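You operate a simulated robot arm through the tools that you are given. There is no shell and no other tool. Be economical: measure what you need, move in short steps, check, and stop when the job is done.

You run a simulated two-armed robot. Do the job below in one go: nothing can be reset, and whatever is moved stays where it is left.

Task
Wipe up the spill on the jam bench with the dishcloth and put it back.

It is judged by the outcome, as a careful person would: the job done as asked, and still so three seconds after it is handed in. It fails if anything else is knocked over, pushed out of place, dropped, spilled or broken.

Robot
Two 6-joint arms with two-finger grippers on one trunk, on a base that drives. Base frame: it is fixed to the floor where the robot stands at the start and does not move with it; the origin is under the middle of the robot, x ahead of it, y to its left, z up; the surface under the hand at the start is at about z = 0.91. Readings come in m, degrees, newtons and seconds.
The left shoulder is at the start at [0.03, 0.178, 1.013], the right one opposite. With the tool pointing down near the work surface each hand reaches from about 0.1 to 0.84 m from the robot's upright axis, wherever it stands, measured 20 degrees to its own side. Places, roughly: dishcloth [0.7, -0.2, 0.9]. Payload 2.54 kg a hand.
The tool frame of a hand sits at the grasp point between the pads (the TCP): z along the fingers, y along the line on which they close. The tips reach 0.03 m beyond it. Largest opening 0.116 m; the body of the gripper starts 0.095 m behind the TCP.
Orientation is told as [roll, pitch, yaw] about the base's x, y, z axes, in that order, counted from this pose: with the fingers straight down and closing along the base's y, the tool's x points along the base's -x, its y along +y and its z along -z.

Tools
- The arms move only by the tool apply_moves. It takes "left_commands", "right_commands" or both (then of equal length, played together; a hand with none holds still); each is a list of rows, each a list of 3 entries, a list of its own where there are three numbers: the opening in per cent of the stroke, from 0 (shut) to 100 (fully open), then the shift along the tool's x, y, z in units of 200 mm (1.0 is 200 mm), then the turn, a rotation vector about the tool's x, y, z in units of 60 degrees (1.0 is 60 degrees). In form: [[fingers, [x, y, z], [ax, ay, az]], ...]. A call has 1 to 12 rows; each row is the pose to reach, as a shift and turn from the pose commanded when the call began, along the tool's axes at that moment. A call with a number of a shift or a turn outside -1 to 1 is refused whole. Rows are played at 5 a second. More than 0.05 m and 8.6 degrees between two rows, or a gripper value outside its range, and nothing of the call is played. Where a pose cannot be reached the arm comes as near as it can. A force on the tool above 40 N (or 10 N above the force at the start of the call, whichever is more), or a blocked arm, ends the call early, and 0.2 s more pass. Each finger travels about 0.153 m/s and halts on what it meets, pressing with about 26 N; the grip force reading is that of the motor and also rises with nothing between the fingers. The clock runs only during rows and for 0.2 s after the last one: add rows that repeat a pose to give the fingers time. The reply holds the time, the measured pose of the TCP, the force on the tool along the base axes, the opening and the grip force, in the units named above and with some noise, with the torque about the TCP (base axes, N m) and any sound that the robot's microphone picked up, and new pictures: "show" is both (left out), scene, wrist or none (wrist: the cameras of the hands that moved).
- Cameras (640 x 400 px; columns grow to the right, rows downward): "scene" is now at [0.0438, -0.0168, 1.7332]; the picture's right is [-0.22, -0.97, 0.00], its down [-0.76, 0.17, -0.63] and it looks along [0.62, -0.14, -0.78] (base axes); focal length 248 px, centre (320, 200). "left" rides on the left gripper at [0.069, 0.015, -0.122] in its tool frame; the picture's right is [-0.21, 0.98, 0.00], its down [-0.83, -0.18, -0.53] and it looks along [-0.52, -0.11, 0.85] (tool axes); focal length 251 px, centre (320, 200). "right" rides on the right gripper at [0.069, -0.015, -0.122] in its tool frame; the picture's right is [0.21, 0.98, 0.00], its down [-0.83, 0.18, -0.53] and it looks along [-0.52, 0.11, 0.85] (tool axes); focal length 251 px, centre (320, 200). There is no depth. A picture from a camera that has moved, and an enlarged one, comes with that camera's place and axes in the base frame and with its lens.
- raise_lower(by): slides the trunk up (or, below 0, down) by that many m; the arms and the scene camera ride with it, the base frame stays. It gives what a move gives, with no picture.
- roll_base(legs): drives the robot by 1 to 6 legs, each [ahead, left, turn to the left] in m, m and degrees, along the robot's own axes; the way and the turn of a leg run together, so that a leg with both is an arc; at most 1.5 m and 180 degrees a leg. The arms and the cameras ride along, it lands a little off, and it stops where it bumps. It gives what a move gives, and a new picture of the scene camera.
- pan_tilt(pan, tilt): turns the head with the scene camera to pan (to the left, within 143 degrees either way) and tilt (down, from -29 to 69), counted from straight ahead of the robot. It gives what a move gives, and a new picture of the scene camera.
- close_up(camera, box): a new picture of the part [left, top, right, bottom] of that camera's present view, enlarged. No time passes.
- close_job(): hands the job in; it is judged then, once.

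Work in short steps. Places have to be worked out from the pictures, the camera data and where the tool is seen: move nearer, look again, correct. Check each grasp and each placing, and mend what went wrong. You have 120 turns and 260 pictures in all, those below and enlarged ones among them. Open the grippers and draw the arms clear of the work before you hand the job in, unless the task says otherwise; then end with one line.

The tools are called after "Emit:" as a command line: name --argument value ..., lists and objects as JSON in quotes. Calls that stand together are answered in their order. apply_moves: Moves the arms, as the interface text tells. Its arguments: {"type":"object","properties":{"left_commands":{"type":"array","items":{"type":"array"}},"right_commands":{"type":"array","items":{"type":"array"}},"show":{"type":"string","enum":["both","scene","wrist","none"]}},"required":[]} The other tools are called the same way: raise_lower (by) slides the trunk up or down; roll_base (legs) drives the base; pan_tilt (pan, tilt) turns the head that bears the scene camera; close_up (camera, box) takes an enlarged picture of a part of a camera's view; close_job () hands the job in.

At the start:

```text
time: 0.0
left_ee_pos: [0.5553, 0.2015, 1.1951]
left_ee_rot: [0.1, 0.0, 0.0]
left_wrist_force: [-0.4, -0.3, 0.7]
left_ft_torque: [-0.02, -0.02, -0.01]
left_opening: 0.1159
left_finger_force: 0.0
right_ee_pos: [0.554, -0.2722, 1.0981]
right_ee_rot: [0.0, 0.0, 0.0]
right_wrist_force: [0.2, -0.3, -0.6]
right_ft_torque: [0.0, -0.04, 0.01]
right_opening: 0.1158
right_finger_force: 0.0
trunk travel left (down, up): [-0.225, 0.315]
robot x, y, heading: [0.0017, 0.0015, -0.0]
head pan, tilt: [-12.9, 50.8]
```

scene: 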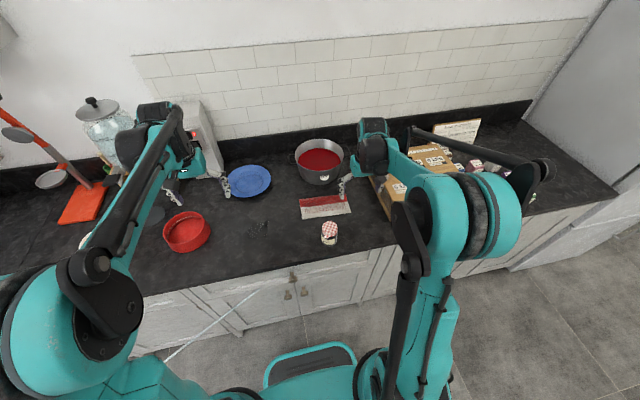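
right: 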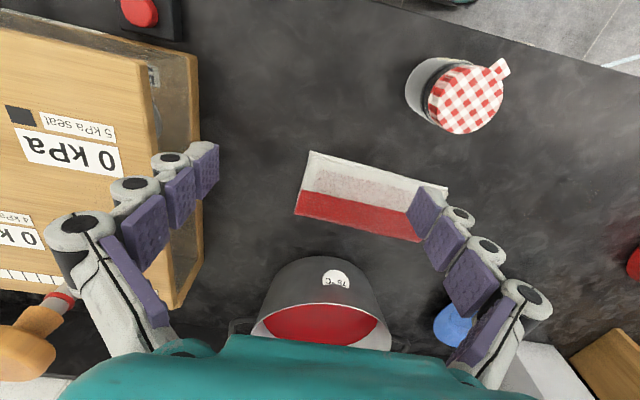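
left: 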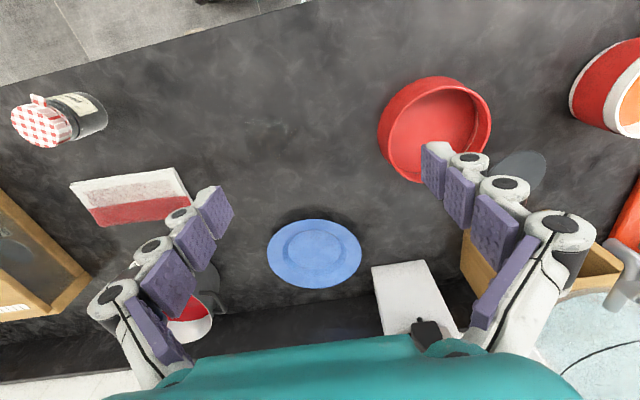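

The cloth (red and white) lies in front of the pot; the spill is not obvious yet. I enlarge several parts to find it and to read the labels.

Emit:
close_up --camera "scene" --box '[140, 120, 380, 270]'

Emit:
close_up --camera "scene" --box '[360, 100, 520, 200]'

Emit:
close_up --camera "scene" --box '[0, 80, 240, 230]'

Emit:
close_up --camera "left" --box '[200, 60, 640, 335]'

```text
2.67 times, centred on (260, 195) of scene
camera zoom: at [0.0438, -0.0168, 1.7332], right [-0.22, -0.97, 0.0], down [-0.76, 0.17, -0.63], along [0.62, -0.14, -0.78], focal length 662 px, centre (480, 213)
```

zoom: 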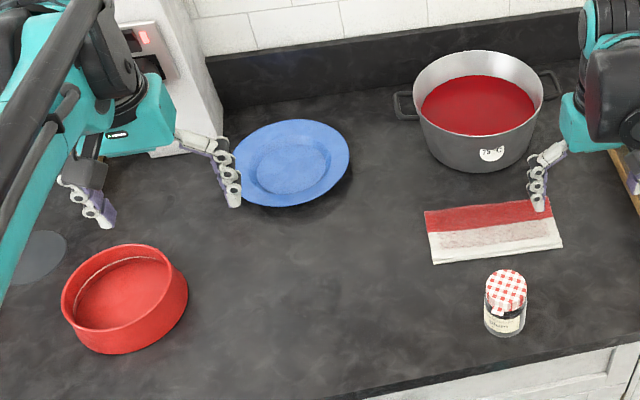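

```text
4.00 times, centred on (440, 150) of scene
camera zoom: at [0.0438, -0.0168, 1.7332], right [-0.22, -0.97, 0.0], down [-0.76, 0.17, -0.63], along [0.62, -0.14, -0.78], focal length 993 px, centre (-160, 400)
```

zoom: 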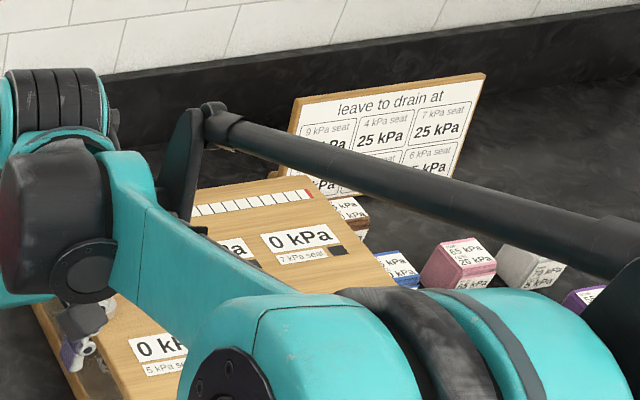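

```text
2.67 times, centred on (120, 155) of scene
camera zoom: at [0.0438, -0.0168, 1.7332], right [-0.22, -0.97, 0.0], down [-0.76, 0.17, -0.63], along [0.62, -0.14, -0.78], focal length 662 px, centre (853, 320)
```

zoom: 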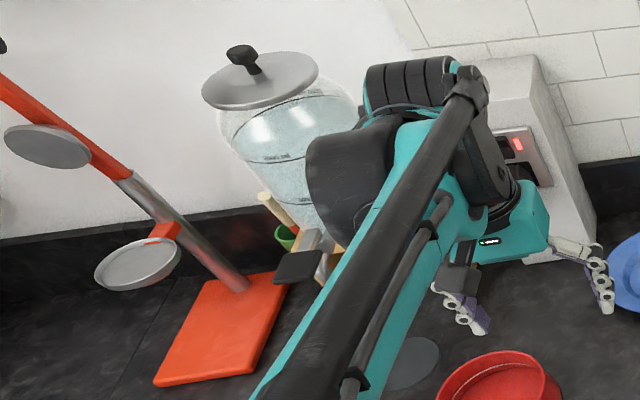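

```text
1.45 times, centred on (420, 198) of left
camera zoom: at [0.4859, 0.2185, 1.3185], right [0.21, 0.98, 0.0], down [0.83, -0.18, 0.53], along [0.52, -0.11, -0.85], focal length 366 px, centre (174, 204)
```

zoom: 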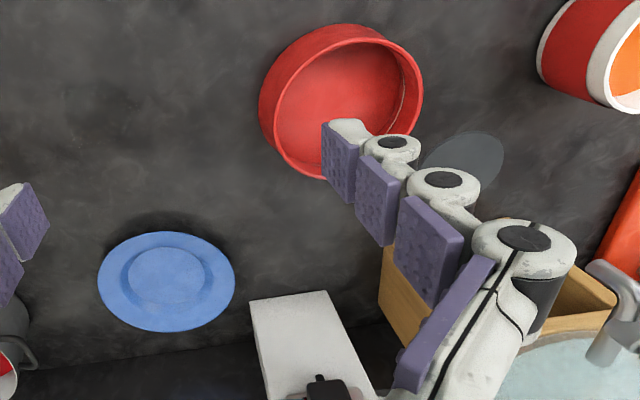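

The grey oval by the red pan, near [0.76, 0.52, 0.91], looks like the spill. I look left with the head, to see what stands around it.

Emit:
pan_tilt --pan 25 --tilt 45

Emit:
close_up --camera "right" --box '[180, 40, 520, 260]'

Emit:
pan_tilt --pan -35 --tilt 50

```text
time: 1.0
left_ee_pos: [0.5571, 0.2021, 1.1966]
left_ee_rot: [0.0, 0.0, 0.0]
left_wrist_force: [0.6, 0.6, 0.5]
left_ft_torque: [0.01, 0.0, 0.02]
left_opening: 0.1159
left_finger_force: 0.0
right_ee_pos: [0.5529, -0.2728, 1.0978]
right_ee_rot: [0.0, 0.1, 0.0]
right_wrist_force: [-0.2, 0.3, 0.2]
right_ft_torque: [0.01, -0.04, 0.0]
right_opening: 0.1159
right_finger_force: 0.1
trunk travel left (down, up): [-0.225, 0.315]
robot x, y, heading: [0.0011, -0.0028, 0.0]
head pan, tilt: [25.0, 45.0]
camera scene: at [0.0432, 0.0345, 1.7412], right [0.42, -0.91, 0.0], down [-0.64, -0.3, -0.71], along [0.64, 0.3, -0.71], focal length 248 px, centre (320, 200)
```

scene: 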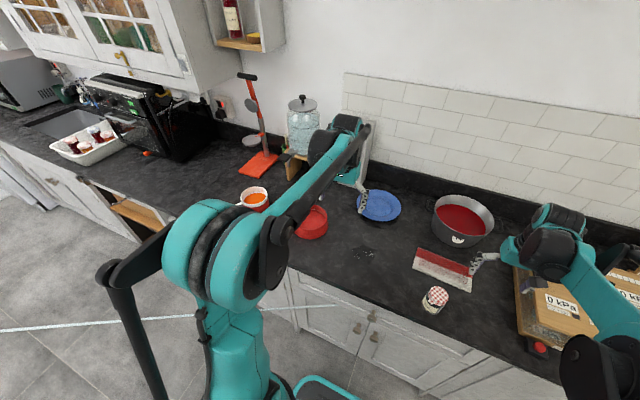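

```text
1.82 times, centred on (350, 150) of right
camera zoom: at [0.4848, -0.2881, 1.2196], right [-0.21, 0.98, 0.0], down [0.83, 0.18, 0.53], along [0.52, 0.11, -0.85], focal length 457 px, centre (266, 291)
```

zoom: 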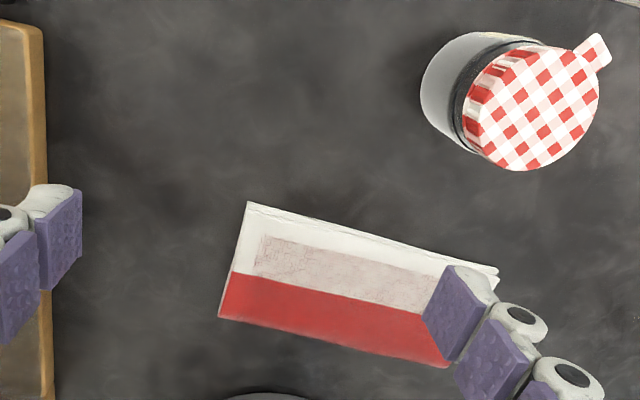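

```text
time: 2.3
left_ee_pos: [0.5562, 0.2031, 1.1967]
left_ee_rot: [-0.1, 0.1, 0.0]
left_wrist_force: [-0.3, 0.3, -0.3]
left_ft_torque: [0.01, 0.01, -0.02]
left_opening: 0.1158
left_finger_force: 0.1
right_ee_pos: [0.553, -0.2725, 1.0969]
right_ee_rot: [0.0, -0.1, -0.1]
right_wrist_force: [-0.3, 0.2, -0.8]
right_ft_torque: [-0.01, 0.02, -0.02]
right_opening: 0.1163
right_finger_force: 0.1
trunk travel left (down, up): [-0.225, 0.315]
robot x, y, heading: [-0.0029, 0.0038, -0.1]
head pan, tilt: [-35.0, 50.0]
camera scene: at [0.0326, -0.0439, 1.7343], right [-0.57, -0.82, 0.0], down [-0.63, 0.44, -0.64], along [0.53, -0.37, -0.77], focal length 248 px, centre (320, 200)
```

scene: 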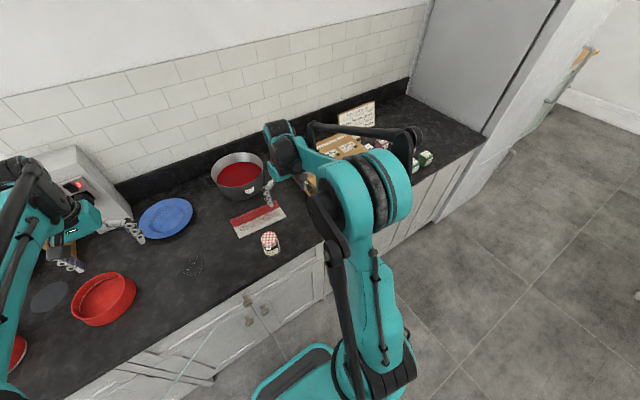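

A dark speckle near [0.61, 0.10] appears in the plain pictures, and the grey oval lies further left. I enlarge both to learn which is the spill.

Emit:
close_up --camera "scene" --box '[150, 235, 240, 292]'

Emit:
close_up --camera "scene" --box '[10, 260, 150, 348]'

Emit:
close_up --camera "scene" --box '[310, 90, 450, 178]'

```text
7.02 times, centred on (195, 264) of scene
camera zoom: at [0.0326, -0.0439, 1.7343], right [-0.57, -0.82, 0.0], down [-0.63, 0.44, -0.64], along [0.53, -0.37, -0.77], focal length 1742 px, centre (1197, -246)
```

zoom: 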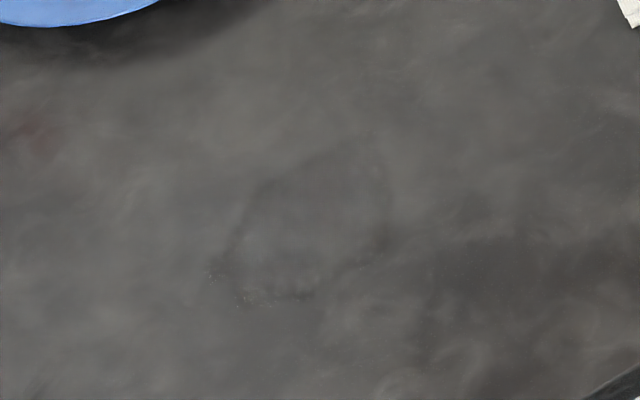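

```text
4.55 times, centred on (80, 304) of scene
camera zoom: at [0.0326, -0.0439, 1.7343], right [-0.57, -0.82, 0.0], down [-0.63, 0.44, -0.64], along [0.53, -0.37, -0.77], focal length 1128 px, centre (1411, -273)
```

zoom: 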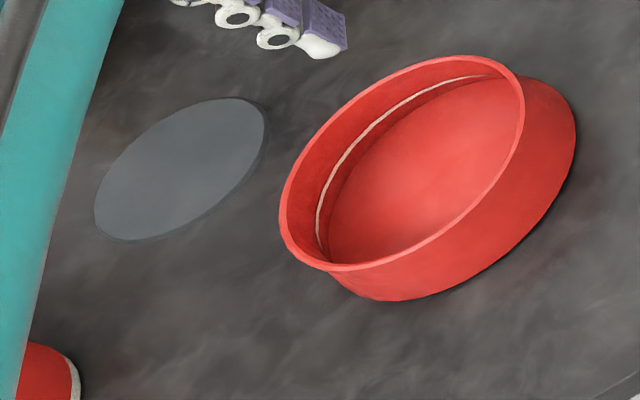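

```text
4.55 times, centred on (380, 134) of scene
camera zoom: at [0.0326, -0.0439, 1.7343], right [-0.57, -0.82, 0.0], down [-0.63, 0.44, -0.64], along [0.53, -0.37, -0.77], focal length 1128 px, centre (47, 500)
```

zoom: 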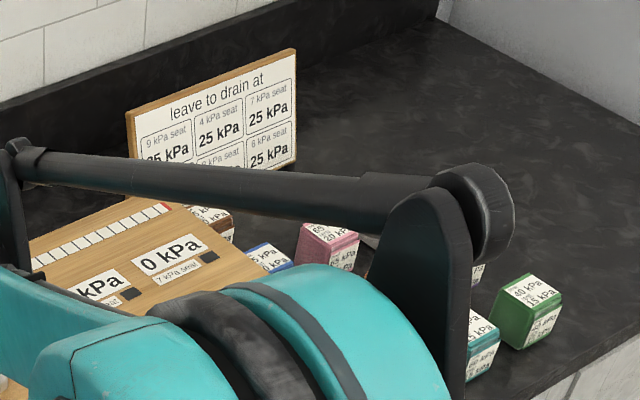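

The faint ring near [0.61, 0.10] may be a clear-liquid spill, and the oval may be a disc. I bring the left wrist camera over the ring to see it closely.

Emit:
apply_moves --left_commands '[[100, [0.08, -0.12, 0.1], [0, 0, 0]], [100, [0.15, -0.25, 0.2], [0, 0, 0]], [100, [0.22, -0.37, 0.3], [0, 0, 0]], [100, [0.3, -0.5, 0.4], [0, 0, 0]], [100, [0.3, -0.5, 0.4], [0, 0, 0]]]' --show "both"

Emit:
close_up --camera "left" --box '[160, 0, 480, 200]'

```text
time: 3.5
left_ee_pos: [0.4939, 0.1027, 1.1157]
left_ee_rot: [0.0, 0.0, 0.0]
left_wrist_force: [-0.5, 0.5, -0.2]
left_ft_torque: [-0.03, 0.01, -0.01]
left_opening: 0.1161
left_finger_force: 0.1
right_ee_pos: [0.5536, -0.2725, 1.0976]
right_ee_rot: [0.0, 0.0, 0.0]
right_wrist_force: [0.2, 0.7, -0.9]
right_ft_torque: [-0.03, -0.02, 0.04]
right_opening: 0.116
right_finger_force: 0.1
trunk travel left (down, up): [-0.225, 0.315]
robot x, y, heading: [-0.001, 0.0006, 0.0]
head pan, tilt: [-35.0, 50.0]
camera scene: at [0.0327, -0.0434, 1.7343], right [-0.57, -0.82, 0.0], down [-0.63, 0.44, -0.64], along [0.53, -0.37, -0.77], focal length 248 px, centre (320, 200)
camera left: at [0.4239, 0.1197, 1.2379], right [0.21, 0.98, 0.0], down [0.83, -0.18, 0.53], along [0.52, -0.11, -0.85], focal length 251 px, centre (320, 200)
```

scene: 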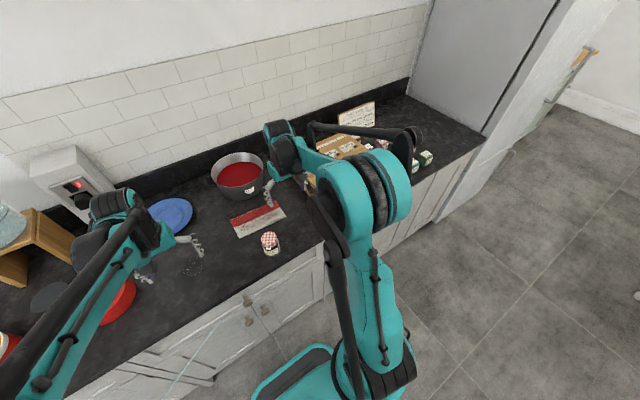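
left: 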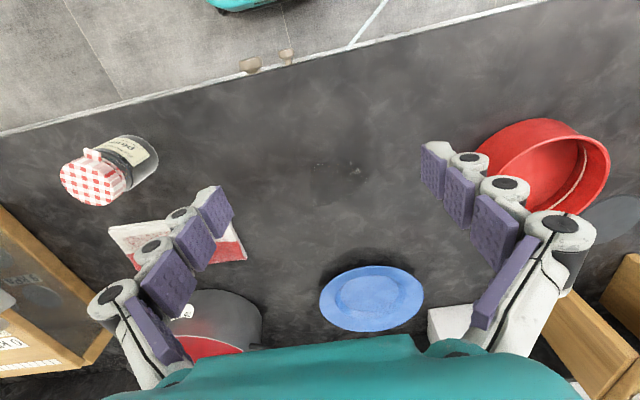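

```text
2.00 times, centred on (320, 100) of left
camera zoom: at [0.4239, 0.1197, 1.2379], right [0.21, 0.98, 0.0], down [0.83, -0.18, 0.53], along [0.52, -0.11, -0.85], focal length 503 px, centre (320, 400)
```

zoom: 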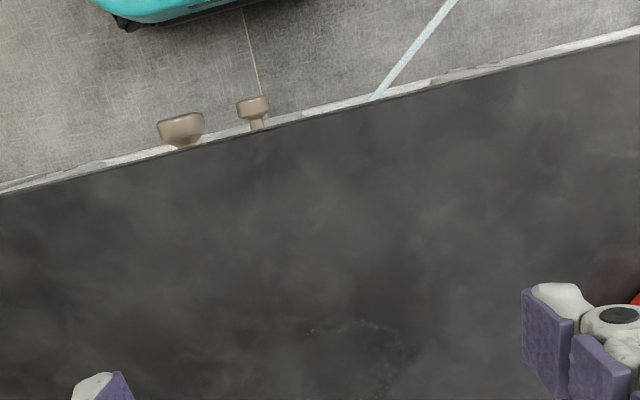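

A faint dark patch with specks shows at about (345, 170). I enlarge it.

Emit:
close_up --camera "left" --box '[270, 125, 430, 225]'

Emit:
close_up --camera "left" --box '[520, 170, 640, 245]'

```text
4.00 times, centred on (350, 175) of left
camera zoom: at [0.4239, 0.1197, 1.2379], right [0.21, 0.98, 0.0], down [0.83, -0.18, 0.53], along [0.52, -0.11, -0.85], focal length 1006 px, centre (200, 300)
```

zoom: 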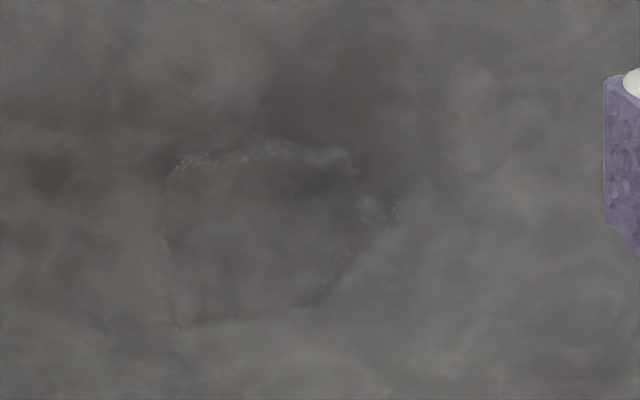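

```text
5.33 times, centred on (580, 208) of left
camera zoom: at [0.4239, 0.1197, 1.2379], right [0.21, 0.98, 0.0], down [0.83, -0.18, 0.53], along [0.52, -0.11, -0.85], focal length 1341 px, centre (-1067, 160)
```

zoom: 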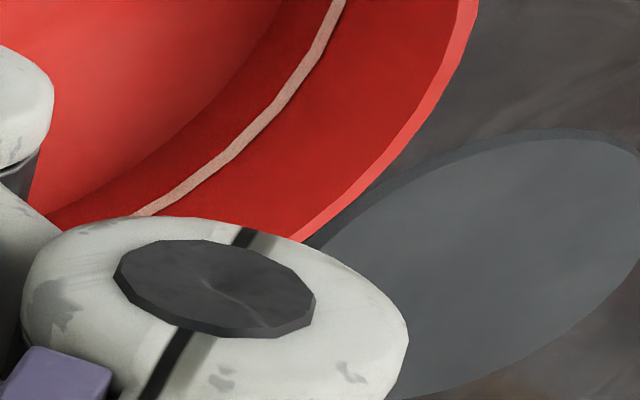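

The disc has a solid edge (a lid or coaster). The irregular wet film at about x 0.56–0.65, y 0.06–0.16 is the spill. The cloth spans about x 0.60–0.71, y −0.28 to −0.08. I withdraw the left hand and bring the right one over the cloth.

Emit:
apply_moves --left_commands '[[100, [0.07, 0.16, -0.11], [0, 0, 0]], [100, [0.15, 0.33, -0.22], [0, 0, 0]], [100, [0.22, 0.5, -0.33], [0, 0, 0]], [100, [0.3, 0.66, -0.44], [0, 0, 0]], [100, [0.37, 0.83, -0.55], [0, 0, 0]], [100, [0.45, 1.0, -0.67], [0, 0, 0]], [100, [0.45, 1.0, -0.67], [0, 0, 0]]]' --right_commands '[[100, [-0.07, 0.07, 0], [0, 0, 0]], [100, [-0.14, 0.15, 0], [0, 0, 0]], [100, [-0.2, 0.22, 0], [0, 0, 0]], [100, [-0.27, 0.3, 0], [0, 0, 0]], [100, [-0.35, 0.37, 0], [0, 0, 0]], [100, [-0.4, 0.45, 0], [0, 0, 0]], [100, [-0.4, 0.45, 0], [0, 0, 0]]]' --show "both"

Emit:
close_up --camera "right" --box '[160, 60, 480, 260]'

Emit:
close_up --camera "scene" --box '[140, 140, 300, 290]'

```text
time: 5.1
left_ee_pos: [0.4063, 0.3014, 1.2522]
left_ee_rot: [0.0, 0.0, 0.0]
left_wrist_force: [0.2, -0.1, 0.1]
left_ft_torque: [0.04, 0.06, 0.01]
left_opening: 0.116
left_finger_force: 0.1
right_ee_pos: [0.6323, -0.1829, 1.0982]
right_ee_rot: [0.0, 0.0, -0.1]
right_wrist_force: [-0.5, -0.1, -0.4]
right_ft_torque: [0.03, 0.02, 0.04]
right_opening: 0.1159
right_finger_force: 0.1
trunk travel left (down, up): [-0.225, 0.315]
robot x, y, heading: [0.0017, 0.0002, -0.1]
head pan, tilt: [-35.0, 50.0]
camera scene: at [0.0331, -0.0451, 1.7342], right [-0.57, -0.82, 0.0], down [-0.63, 0.44, -0.64], along [0.53, -0.37, -0.77], focal length 248 px, centre (320, 200)
camera right: at [0.5645, -0.1993, 1.2196], right [-0.21, 0.98, 0.0], down [0.83, 0.18, 0.53], along [0.52, 0.11, -0.85], focal length 251 px, centre (320, 200)
camera left: at [0.3363, 0.318, 1.3742], right [0.21, 0.98, 0.0], down [0.83, -0.18, 0.53], along [0.52, -0.11, -0.85], focal length 251 px, centre (320, 200)
```

scene: 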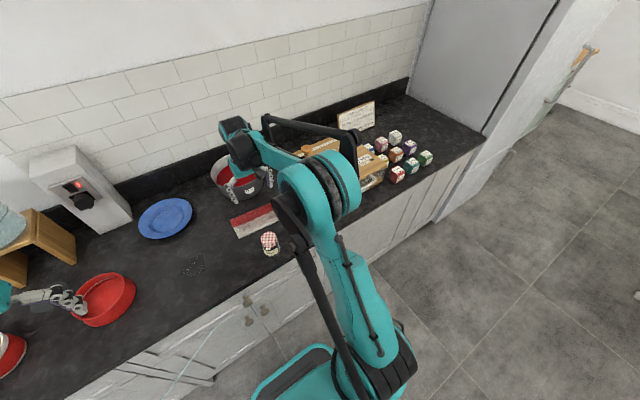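
right: 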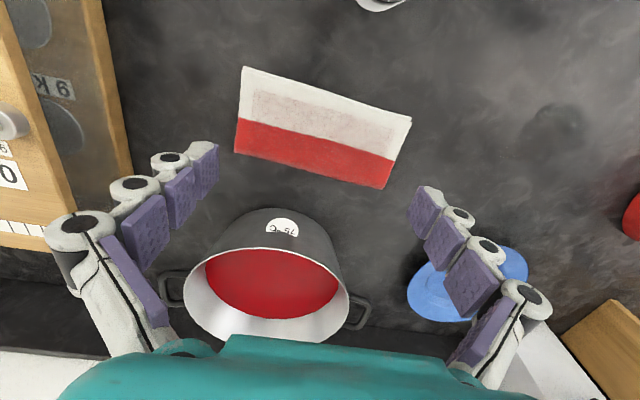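
left: 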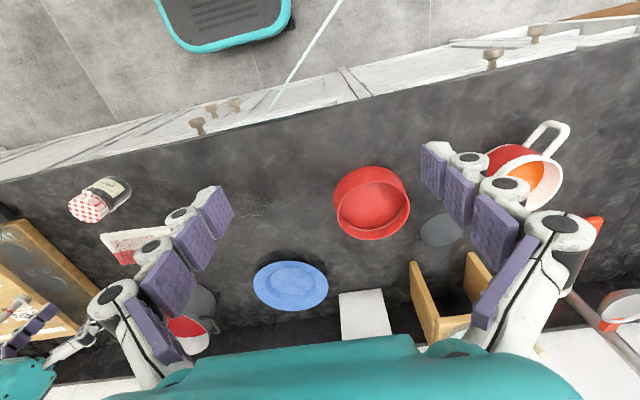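

```text
2.00 times, centred on (320, 160) of right
camera zoom: at [0.5645, -0.1993, 1.2196], right [-0.21, 0.98, 0.0], down [0.83, 0.18, 0.53], along [0.52, 0.11, -0.85], focal length 503 px, centre (320, 280)
```

zoom: 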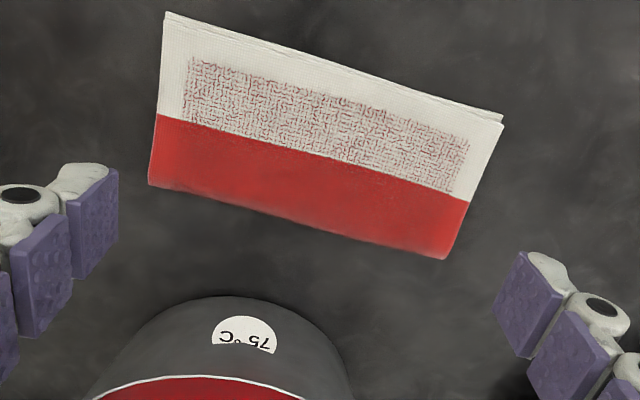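

```text
2.67 times, centred on (220, 215) of scene
camera zoom: at [0.0331, -0.0451, 1.7342], right [-0.57, -0.82, 0.0], down [-0.63, 0.44, -0.64], along [0.53, -0.37, -0.77], focal length 662 px, centre (587, 160)
```

zoom: 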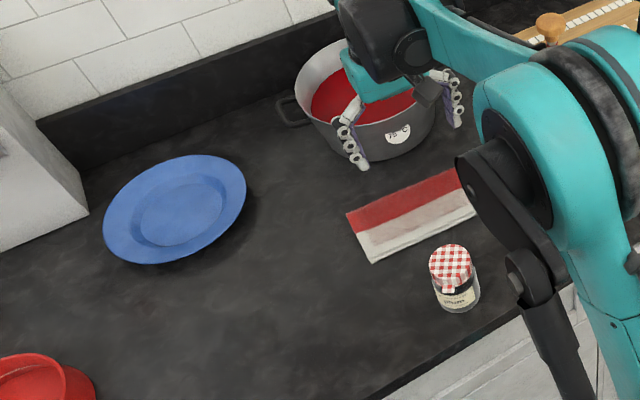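

The cloth's centre is about [0.662, −0.178], some 0.10 wide in x and 0.20 in y, yawed about −4°. I'll grip it across its width, so I turn the right hand by −94° while centring above it, in two calls.

Emit:
apply_moves --right_commands '[[100, [-0.03, 0.01, 0], [0, 0, 0.13]], [100, [-0.06, 0.02, 0], [0, 0, 0.26]], [100, [-0.09, 0.02, 0], [0, 0, 0.39]], [100, [-0.12, 0.02, 0], [0, 0, 0.52]], [100, [-0.15, 0.02, 0], [0, 0, 0.65]], [100, [-0.15, 0.02, 0], [0, 0, 0.78]], [100, [-0.15, 0.02, 0], [0, 0, 0.78]]]' --show "none"

Emit:
apply_moves --right_commands '[[100, [0, 0, 0], [0, 0, 0.13]], [100, [0, 0, 0], [0, 0, 0.26]], [100, [0, 0, 0], [0, 0, 0.39]], [100, [0, 0, 0], [0, 0, 0.52]], [100, [0, 0, 0], [0, 0, 0.65]], [100, [0, 0, 0], [0, 0, 0.78]], [100, [0, 0, 0], [0, 0, 0.78]]]' --show "both"

```text
time: 6.7
left_ee_pos: [0.4061, 0.302, 1.2512]
left_ee_rot: [0.0, 0.0, 0.0]
left_wrist_force: [0.6, 0.4, 1.1]
left_ft_torque: [0.0, 0.01, 0.01]
left_opening: 0.1159
left_finger_force: 0.0
right_ee_pos: [0.6633, -0.1792, 1.0981]
right_ee_rot: [0.1, 0.0, -46.9]
right_wrist_force: [-0.5, 0.3, -0.4]
right_ft_torque: [0.0, 0.03, -0.03]
right_opening: 0.1159
right_finger_force: 0.0
trunk travel left (down, up): [-0.225, 0.315]
robot x, y, heading: [0.0012, -0.0022, 0.0]
head pan, tilt: [-35.0, 50.0]
```

```text
time: 8.3
left_ee_pos: [0.4065, 0.3007, 1.252]
left_ee_rot: [0.0, 0.0, -0.1]
left_wrist_force: [0.4, 1.1, -0.7]
left_ft_torque: [0.0, -0.01, 0.0]
left_opening: 0.1161
left_finger_force: 0.0
right_ee_pos: [0.6643, -0.1791, 1.0978]
right_ee_rot: [-0.1, 0.1, -93.6]
right_wrist_force: [0.5, -1.2, -0.7]
right_ft_torque: [0.01, -0.01, -0.01]
right_opening: 0.116
right_finger_force: 0.0
trunk travel left (down, up): [-0.225, 0.315]
robot x, y, heading: [-0.0001, 0.0002, 0.1]
head pan, tilt: [-35.0, 50.0]
camera scene: at [0.0325, -0.0439, 1.7343], right [-0.57, -0.82, 0.0], down [-0.63, 0.44, -0.64], along [0.53, -0.37, -0.77], focal length 248 px, centre (320, 200)
camera right: at [0.6526, -0.1092, 1.2198], right [0.99, 0.15, 0.0], down [0.13, -0.84, 0.53], along [0.08, -0.53, -0.85], focal length 251 px, centre (320, 200)
```

scene: 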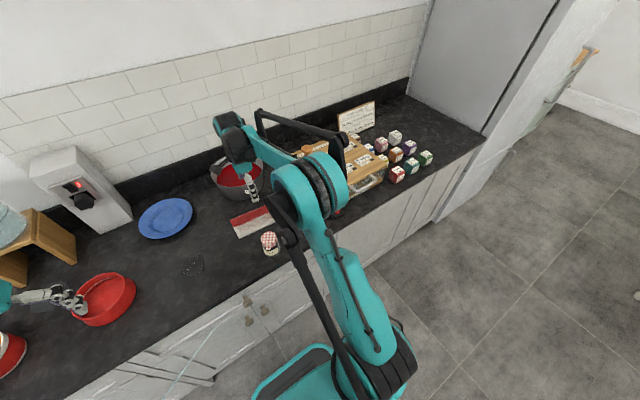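
right: 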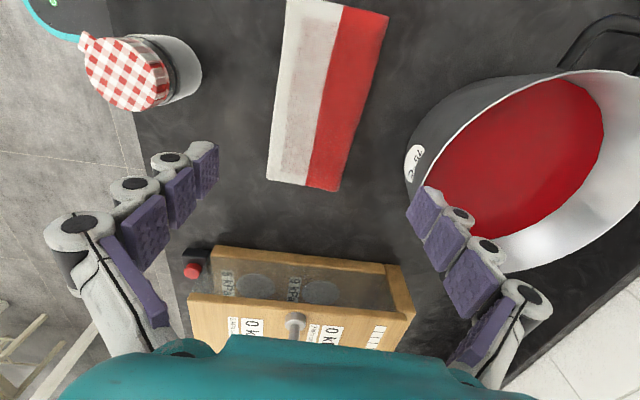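

The cloth lies between the fingers with a small margin on each side, centred at about x 0.661, and the pot is a few centimetres beyond the far finger. I go down to just above the cloth.

Emit:
apply_moves --right_commands '[[100, [0, -0.015, 0.15], [0, 0, 0]], [100, [0, -0.015, 0.3], [0, 0, 0]], [100, [0, -0.015, 0.45], [0, 0, 0]], [100, [0, -0.015, 0.58], [0, 0, 0]], [100, [0, -0.015, 0.58], [0, 0, 0]]]' --show "both"

Emit:
close_up --camera "scene" --box '[190, 140, 310, 260]'

```text
time: 9.5
left_ee_pos: [0.4053, 0.3014, 1.2521]
left_ee_rot: [0.0, 0.1, 0.1]
left_wrist_force: [-0.9, -0.4, 0.4]
left_ft_torque: [0.02, 0.01, 0.02]
left_opening: 0.1161
left_finger_force: 0.0
right_ee_pos: [0.6597, -0.1786, 0.9825]
right_ee_rot: [0.0, 0.0, -93.6]
right_wrist_force: [0.1, -0.7, 0.4]
right_ft_torque: [-0.01, -0.03, 0.01]
right_opening: 0.1161
right_finger_force: 0.1
trunk travel left (down, up): [-0.225, 0.315]
robot x, y, heading: [0.0005, -0.0014, 0.1]
head pan, tilt: [-35.0, 50.0]
camera scene: at [0.032, -0.0439, 1.7343], right [-0.57, -0.82, 0.0], down [-0.63, 0.44, -0.64], along [0.53, -0.37, -0.77], focal length 248 px, centre (320, 200)
camera right: at [0.6494, -0.1094, 1.1045], right [0.99, 0.15, 0.0], down [0.13, -0.84, 0.53], along [0.08, -0.53, -0.85], focal length 251 px, centre (320, 200)
```

scene: 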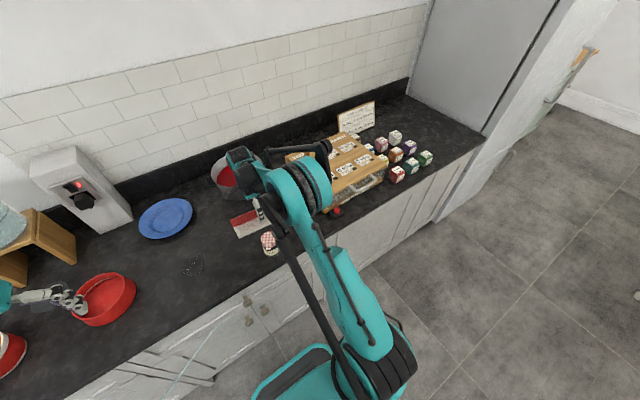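
right: 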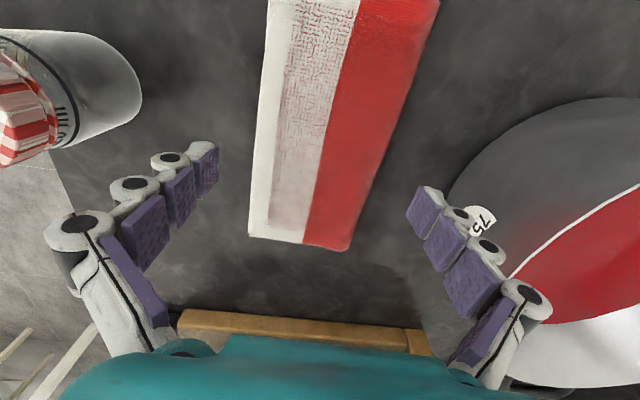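

```text
3.33 times, centred on (250, 200) of scene
camera zoom: at [0.032, -0.0439, 1.7343], right [-0.57, -0.82, 0.0], down [-0.63, 0.44, -0.64], along [0.53, -0.37, -0.77], focal length 828 px, centre (553, 200)
```

zoom: 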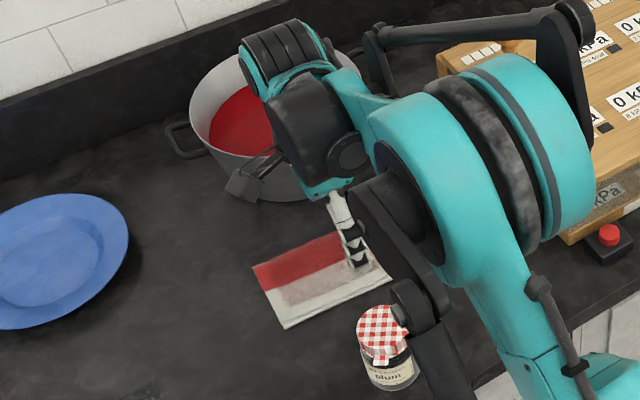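

The elbow linkage appears close to the jar in this view. I check the clearance from the left wrist camera before going lower.

Emit:
close_up --camera "left" --box '[0, 120, 256, 280]'

Emit:
pan_tilt --pan -20 --tilt 60

```text
2.50 times, centred on (128, 200) of left
camera zoom: at [0.3357, 0.3187, 1.374], right [0.21, 0.98, 0.0], down [0.83, -0.18, 0.53], along [0.52, -0.11, -0.85], focal length 629 px, centre (800, 200)
```

zoom: 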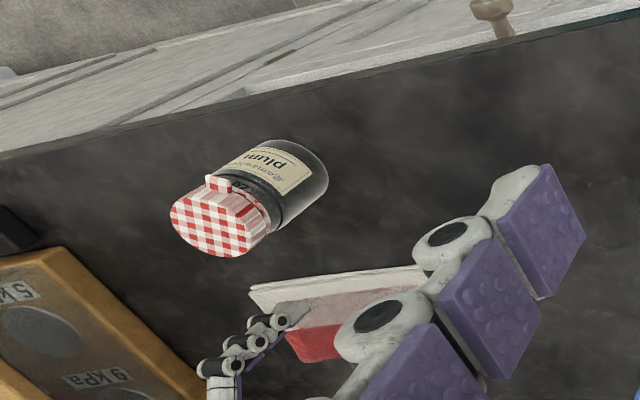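

```text
time: 10.3
left_ee_pos: [0.4058, 0.3023, 1.2518]
left_ee_rot: [0.0, 0.0, 0.0]
left_wrist_force: [-0.4, 0.1, -0.4]
left_ft_torque: [0.03, -0.01, 0.0]
left_opening: 0.116
left_finger_force: 0.0
right_ee_pos: [0.6611, -0.1783, 0.9828]
right_ee_rot: [0.0, 0.0, -93.6]
right_wrist_force: [-0.1, 0.0, 0.0]
right_ft_torque: [0.0, 0.03, -0.02]
right_opening: 0.116
right_finger_force: 0.1
trunk travel left (down, up): [-0.225, 0.315]
robot x, y, heading: [0.0001, 0.0019, -0.2]
head pan, tilt: [-20.0, 60.0]
camera scene: at [0.032, -0.0227, 1.7217], right [-0.34, -0.94, 0.0], down [-0.81, 0.3, -0.5], along [0.47, -0.17, -0.87], focal length 248 px, centre (320, 200)
```

scene: 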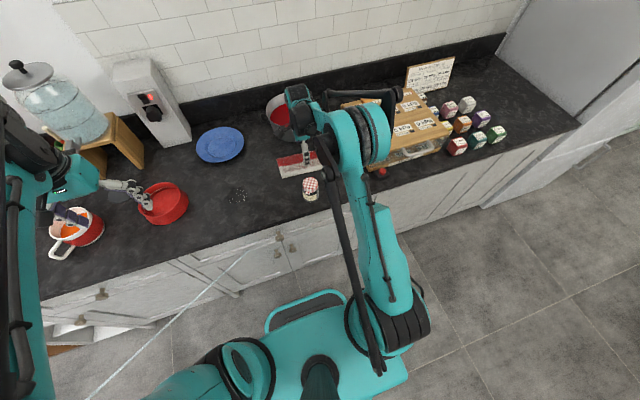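

The left camera sees the jar clear of the arm. I lower in small steps until the tips almost touch the bench.

Emit:
apply_moves --right_commands '[[100, [0, 0, 0.09], [0, 0, 0]], [100, [0, 0, 0.17], [0, 0, 0]], [100, [0, 0, 0.19], [0, 0, 0]], [100, [0, 0, 0.205], [0, 0, 0]], [100, [0, 0, 0.205], [0, 0, 0]]]' --show "wrist"

Emit:
close_up --camera "left" --box '[60, 200, 160, 262]'

```text
time: 11.5
left_ee_pos: [0.4055, 0.3021, 1.2515]
left_ee_rot: [0.0, 0.0, 0.0]
left_wrist_force: [0.2, -0.6, -0.7]
left_ft_torque: [0.0, 0.01, -0.03]
left_opening: 0.1161
left_finger_force: 0.1
right_ee_pos: [0.6604, -0.178, 0.9409]
right_ee_rot: [0.0, 0.0, -93.6]
right_wrist_force: [1.6, -0.4, 0.1]
right_ft_torque: [0.0, -0.01, 0.0]
right_opening: 0.1159
right_finger_force: 0.2
trunk travel left (down, up): [-0.225, 0.315]
robot x, y, heading: [-0.0017, -0.0021, -0.1]
head pan, tilt: [-20.0, 60.0]
camera right: at [0.6503, -0.1093, 1.0627], right [0.99, 0.15, 0.0], down [0.13, -0.84, 0.53], along [0.08, -0.53, -0.85], focal length 251 px, centre (320, 200)
```

right: 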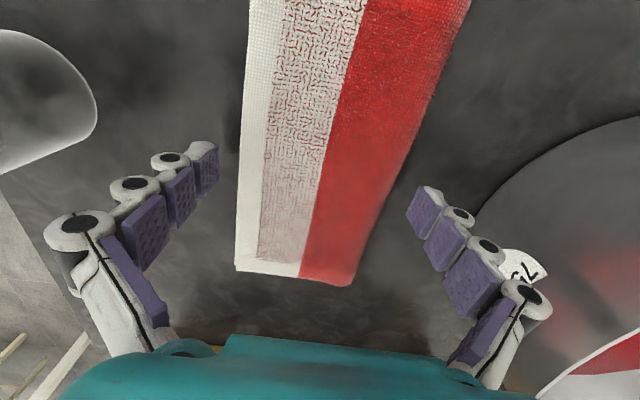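

```text
6.40 times, centred on (110, 231) of left
camera zoom: at [0.336, 0.3186, 1.3739], right [0.21, 0.98, 0.0], down [0.83, -0.18, 0.53], along [0.52, -0.11, -0.85], focal length 1609 px, centre (1664, 2)
```

zoom: 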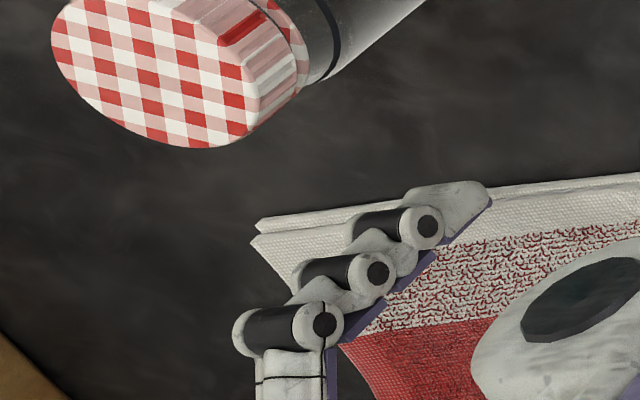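

The tips are at about z 0.911 with no contact yet, one on each side of the cloth. I lower 3 mm more, then close.

Emit:
apply_moves --right_commands '[[100, [0, 0, 0.008], [0, 0, 0]], [100, [0, 0, 0.015], [0, 0, 0]], [100, [0, 0, 0.015], [0, 0, 0]]]' --show "none"

Emit:
apply_moves --right_commands '[[85, [0, 0, 0], [0, 0, 0]], [70, [0, 0, 0], [0, 0, 0]], [55, [0, 0, 0], [0, 0, 0]], [40, [0, 0, 0], [0, 0, 0]], [40, [0, 0, 0], [0, 0, 0]]]' --show "wrist"

```text
time: 12.3
left_ee_pos: [0.4059, 0.3021, 1.2508]
left_ee_rot: [-0.1, -0.1, 0.0]
left_wrist_force: [-0.5, -0.7, 0.2]
left_ft_torque: [-0.02, 0.0, -0.02]
left_opening: 0.1161
left_finger_force: 0.1
right_ee_pos: [0.6612, -0.1793, 0.9388]
right_ee_rot: [-0.1, 0.0, -93.6]
right_wrist_force: [0.2, 1.2, -0.6]
right_ft_torque: [-0.04, -0.03, 0.02]
right_opening: 0.1159
right_finger_force: 0.0
trunk travel left (down, up): [-0.225, 0.315]
robot x, y, heading: [-0.0016, -0.0002, 0.2]
head pan, tilt: [-20.0, 60.0]
```

```text
time: 13.5
left_ee_pos: [0.4056, 0.3024, 1.2518]
left_ee_rot: [-0.1, 0.0, 0.0]
left_wrist_force: [0.4, -0.8, -1.6]
left_ft_torque: [0.03, 0.04, 0.01]
left_opening: 0.1159
left_finger_force: 0.1
right_ee_pos: [0.6589, -0.1787, 0.9386]
right_ee_rot: [0.0, 0.0, -93.6]
right_wrist_force: [-2.7, 0.5, 16.2]
right_ft_torque: [0.04, 0.44, -0.03]
right_opening: 0.0469
right_finger_force: 6.3
trunk travel left (down, up): [-0.225, 0.315]
robot x, y, heading: [0.0016, -0.0012, -0.1]
head pan, tilt: [-20.0, 60.0]
camera right: at [0.6493, -0.1089, 1.0605], right [0.99, 0.15, 0.0], down [0.13, -0.84, 0.53], along [0.08, -0.53, -0.85], focal length 251 px, centre (320, 200)
```

right: 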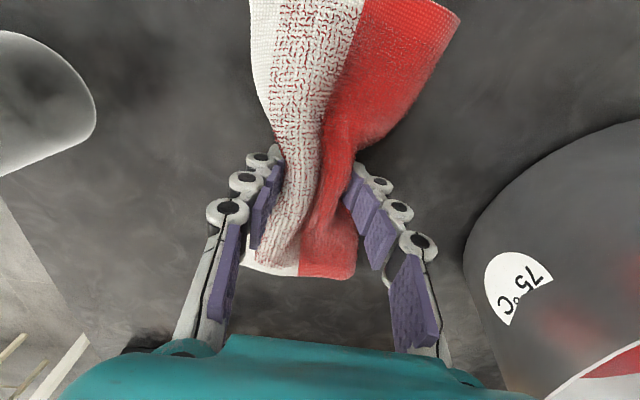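

The cloth is soft and gathers between the fingers. I close a little more and lift slightly to test the hold.

Emit:
apply_moves --right_commands '[[30, [0, 0, 0], [0, 0, 0]], [25, [0, 0, 0], [0, 0, 0]], [25, [0, 0, -0.05], [0, 0, 0]], [25, [0, 0, -0.15], [0, 0, 0]], [25, [0, 0, -0.25], [0, 0, 0]], [25, [0, 0, -0.25], [0, 0, 0]]]' --show "both"

Emit:
close_up --camera "left" --box '[0, 120, 256, 280]'

```text
time: 14.9
left_ee_pos: [0.4065, 0.3022, 1.2521]
left_ee_rot: [0.0, -0.1, 0.0]
left_wrist_force: [0.1, -0.9, 0.4]
left_ft_torque: [0.01, -0.02, -0.01]
left_opening: 0.116
left_finger_force: 0.0
right_ee_pos: [0.6601, -0.1762, 0.9873]
right_ee_rot: [0.0, 0.2, -93.6]
right_wrist_force: [0.0, 0.4, -0.3]
right_ft_torque: [0.03, 0.01, -0.01]
right_opening: 0.029
right_finger_force: 0.1
trunk travel left (down, up): [-0.225, 0.315]
robot x, y, heading: [-0.0046, 0.0012, 0.1]
head pan, tilt: [-20.0, 60.0]
camera scene: at [0.0324, -0.0226, 1.7217], right [-0.34, -0.94, 0.0], down [-0.81, 0.3, -0.5], along [0.47, -0.17, -0.87], focal length 248 px, centre (320, 200)
camera right: at [0.6497, -0.1085, 1.1098], right [0.99, 0.15, 0.0], down [0.13, -0.84, 0.53], along [0.08, -0.53, -0.85], focal length 251 px, centre (320, 200)
```

scene: 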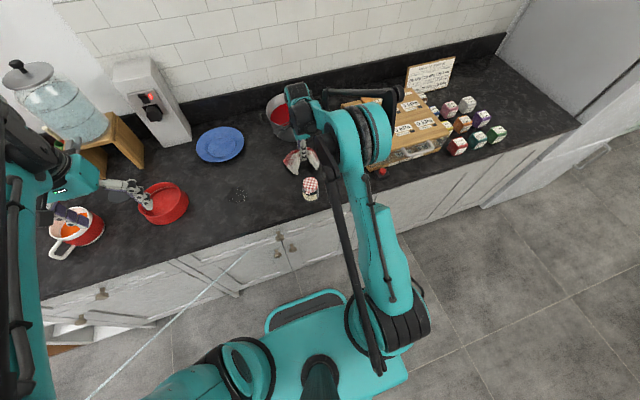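
right: 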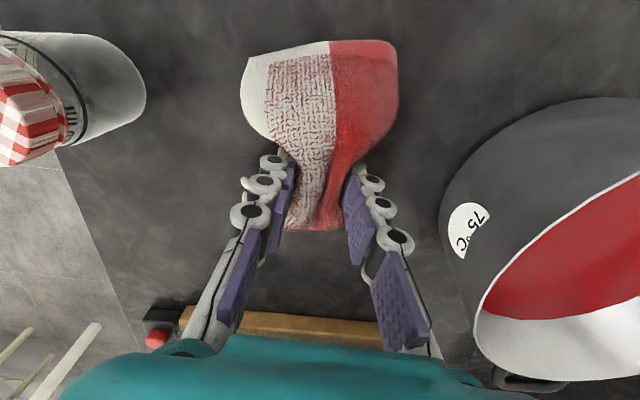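

```text
2.50 times, centred on (128, 200) of left
camera zoom: at [0.3364, 0.3186, 1.3738], right [0.21, 0.98, 0.0], down [0.83, -0.18, 0.53], along [0.52, -0.11, -0.85], focal length 629 px, centre (800, 200)
```

zoom: 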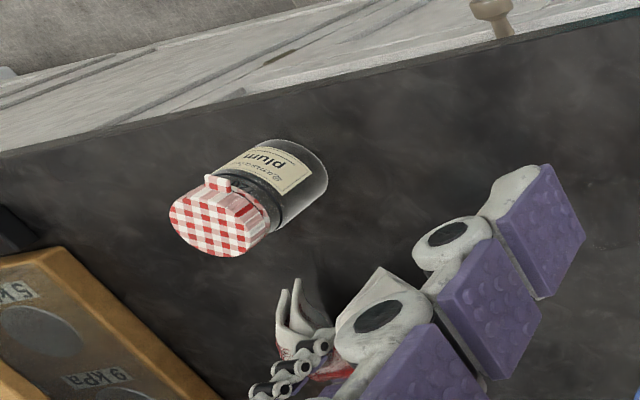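

The cloth is held. I tighten a little, raise it and carry it towards the spill, clear of the jar and the pot.

Emit:
apply_moves --right_commands '[[15, [0, 0, -0.15], [0, 0, 0]], [15, [0.0, 0, -0.35], [0, 0, 0]], [15, [0.18, -0.02, -0.45], [0, 0, 0]], [15, [0.4, -0.06, -0.45], [0, 0, 0]], [15, [0.6, -0.1, -0.45], [0, 0, 0]], [15, [0.8, -0.15, -0.45], [0, 0, 0]], [15, [1.0, -0.2, -0.45], [0, 0, 0]], [15, [1.0, -0.2, -0.45], [0, 0, 0]]]' --show "none"

Emit:
apply_moves --right_commands '[[15, [0.14, -0.05, 0], [0, 0, 0]], [15, [0.28, -0.1, 0], [0, 0, 0]], [15, [0.42, -0.16, 0.1], [0, 0, 0]], [15, [0.42, -0.16, 0.25], [0, 0, 0]], [15, [0.42, -0.16, 0.25], [0, 0, 0]]]' --show "both"

Emit:
close_up --camera "left" --box '[100, 120, 420, 320]'

```text
time: 16.7
left_ee_pos: [0.4077, 0.301, 1.2506]
left_ee_rot: [0.0, 0.0, 0.0]
left_wrist_force: [-0.2, 0.6, 1.0]
left_ft_torque: [0.05, 0.01, -0.02]
left_opening: 0.1163
left_finger_force: 0.1
right_ee_pos: [0.6334, 0.0241, 1.075]
right_ee_rot: [0.0, 0.0, -93.6]
right_wrist_force: [0.2, -0.7, 0.1]
right_ft_torque: [0.02, -0.01, 0.02]
right_opening: 0.0171
right_finger_force: 7.5
trunk travel left (down, up): [-0.225, 0.315]
robot x, y, heading: [0.0014, 0.0014, -0.1]
head pan, tilt: [-20.0, 60.0]
```

```text
time: 17.9
left_ee_pos: [0.4055, 0.3033, 1.2528]
left_ee_rot: [0.0, 0.0, 0.0]
left_wrist_force: [0.5, -0.4, 0.5]
left_ft_torque: [0.02, -0.03, 0.0]
left_opening: 0.1161
left_finger_force: 0.0
right_ee_pos: [0.6072, 0.1109, 1.0278]
right_ee_rot: [-0.1, 0.0, -93.6]
right_wrist_force: [-0.6, 0.5, -0.4]
right_ft_torque: [-0.03, -0.03, 0.04]
right_opening: 0.0171
right_finger_force: 7.0
trunk travel left (down, up): [-0.225, 0.315]
robot x, y, heading: [-0.0009, -0.0004, -0.1]
head pan, tilt: [-20.0, 60.0]
camera scene: at [0.0313, -0.022, 1.7217], right [-0.34, -0.94, 0.0], down [-0.81, 0.3, -0.5], along [0.47, -0.17, -0.87], focal length 248 px, centre (320, 200)
camera right: at [0.5965, 0.1806, 1.1501], right [0.99, 0.15, 0.0], down [0.13, -0.84, 0.53], along [0.08, -0.53, -0.85], focal length 251 px, centre (320, 200)
```

scene: 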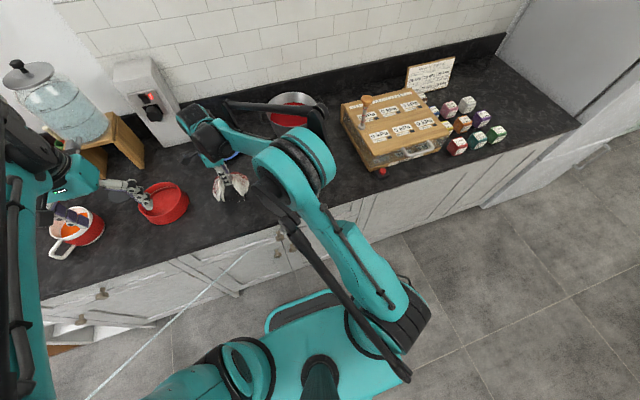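
right: 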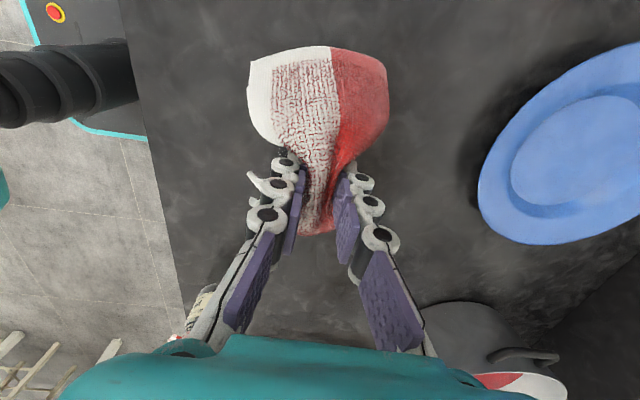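

```text
2.00 times, centred on (260, 220) of left
camera zoom: at [0.3355, 0.319, 1.3739], right [0.21, 0.98, 0.0], down [0.83, -0.18, 0.53], along [0.52, -0.11, -0.85], focal length 503 px, centre (440, 160)
```

zoom: 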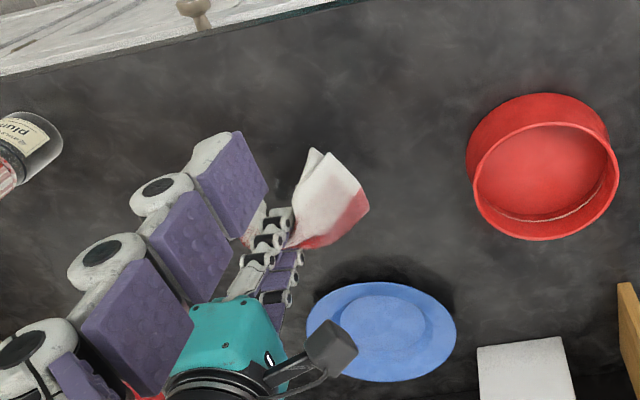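

The cloth is over the spill and nothing else is near it. I lower it onto the bench.

Emit:
apply_moves --right_commands '[[15, [0, 0, 0.15], [0, 0, 0]], [15, [0, 0, 0.3], [0, 0, 0]], [15, [0, 0, 0.4], [0, 0, 0]], [15, [0, 0, 0.43], [0, 0, 0]], [15, [0, 0, 0.445], [0, 0, 0]], [15, [0, 0, 0.455], [0, 0, 0]]]' --show "wrist"

```text
time: 19.3
left_ee_pos: [0.4048, 0.3018, 1.2533]
left_ee_rot: [0.0, -0.1, 0.0]
left_wrist_force: [0.1, -0.5, 0.0]
left_ft_torque: [0.0, -0.07, 0.01]
left_opening: 0.116
left_finger_force: 0.0
right_ee_pos: [0.6063, 0.1103, 0.9393]
right_ee_rot: [0.1, 0.0, -93.7]
right_wrist_force: [10.2, 1.6, 31.8]
right_ft_torque: [-0.04, -0.5, 0.08]
right_opening: 0.018
right_finger_force: 8.3
trunk travel left (down, up): [-0.225, 0.315]
robot x, y, heading: [-0.0013, -0.0008, -0.2]
head pan, tilt: [-20.0, 60.0]
camera right: at [0.5956, 0.1791, 1.0609], right [0.99, 0.15, 0.0], down [0.13, -0.84, 0.53], along [0.08, -0.53, -0.85], focal length 251 px, centre (320, 200)
```

right: 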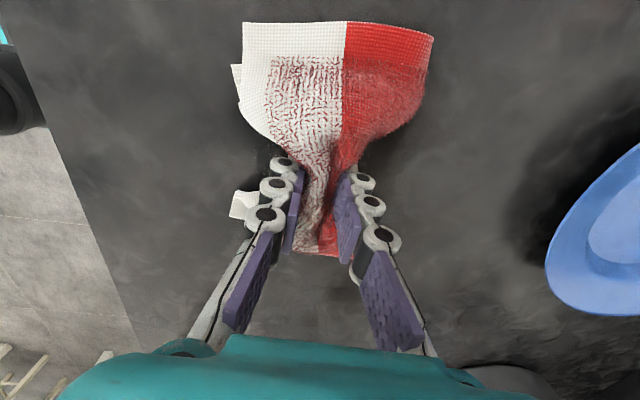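

Contact is good at 32 N, rather firm. I ease up 2 mm and wipe in lanes along x, beginning on the right-hand side of the spill.

Emit:
apply_moves --right_commands '[[15, [0, 0, -0.01], [0, 0, 0]], [15, [-0.15, -0.14, -0.01], [0, 0, 0]], [15, [-0.3, -0.28, -0.01], [0, 0, 0]], [15, [-0.3, -0.05, -0.01], [0, 0, 0]], [15, [-0.3, 0.18, -0.01], [0, 0, 0]], [15, [-0.3, 0.28, -0.01], [0, 0, 0]], [15, [-0.15, 0.28, -0.01], [0, 0, 0]], [15, [-0.15, 0.05, -0.01], [0, 0, 0]], [15, [-0.15, -0.18, -0.01], [0, 0, 0]], [15, [-0.15, -0.28, -0.01], [0, 0, 0]], [15, [0, -0.28, -0.01], [0, 0, 0]], [15, [0, -0.05, -0.01], [0, 0, 0]]]' --show "both"

```text
time: 19.9
left_ee_pos: [0.406, 0.3016, 1.2516]
left_ee_rot: [0.0, 0.1, 0.1]
left_wrist_force: [-0.5, 0.1, 1.1]
left_ft_torque: [0.05, 0.02, 0.03]
left_opening: 0.116
left_finger_force: 0.1
right_ee_pos: [0.5826, 0.0901, 0.9394]
right_ee_rot: [0.1, 0.3, -93.3]
right_wrist_force: [-1.4, 0.4, 6.7]
right_ft_torque: [0.02, -0.01, 0.01]
right_opening: 0.0118
right_finger_force: 25.9
trunk travel left (down, up): [-0.225, 0.315]
robot x, y, heading: [-0.0014, 0.0019, 0.2]
head pan, tilt: [-20.0, 60.0]
stopped in row 3 (right hand): the force on the tool passed its limit at 55 N (the readings are from after the stop); the commanded pose is now the measured one
camera scene: at [0.0315, -0.0244, 1.7213], right [-0.34, -0.94, 0.0], down [-0.81, 0.3, -0.5], along [0.47, -0.17, -0.87], focal length 248 px, centre (320, 200)
camera right: at [0.572, 0.158, 1.0612], right [0.99, 0.16, 0.0], down [0.13, -0.84, 0.53], along [0.08, -0.52, -0.85], focal length 251 px, centre (320, 200)
```

scene: 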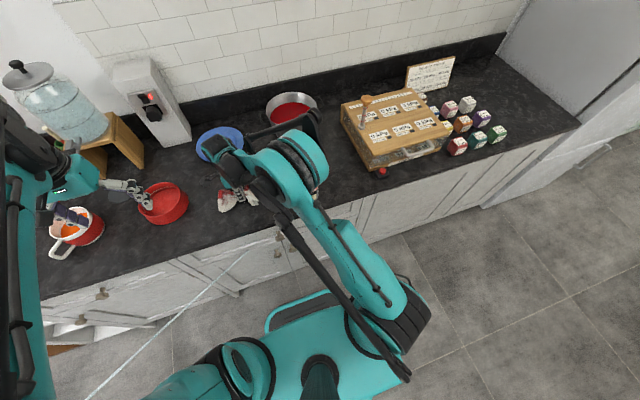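
right: 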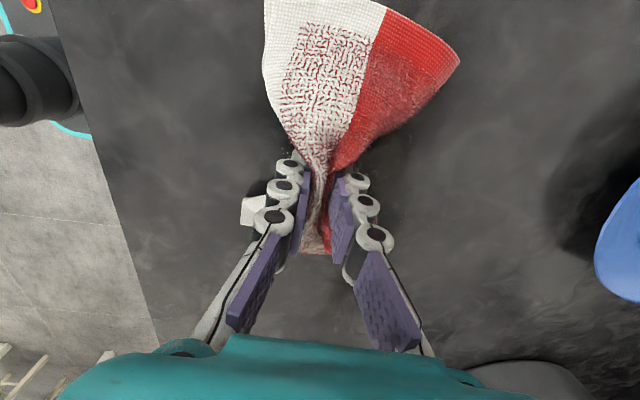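

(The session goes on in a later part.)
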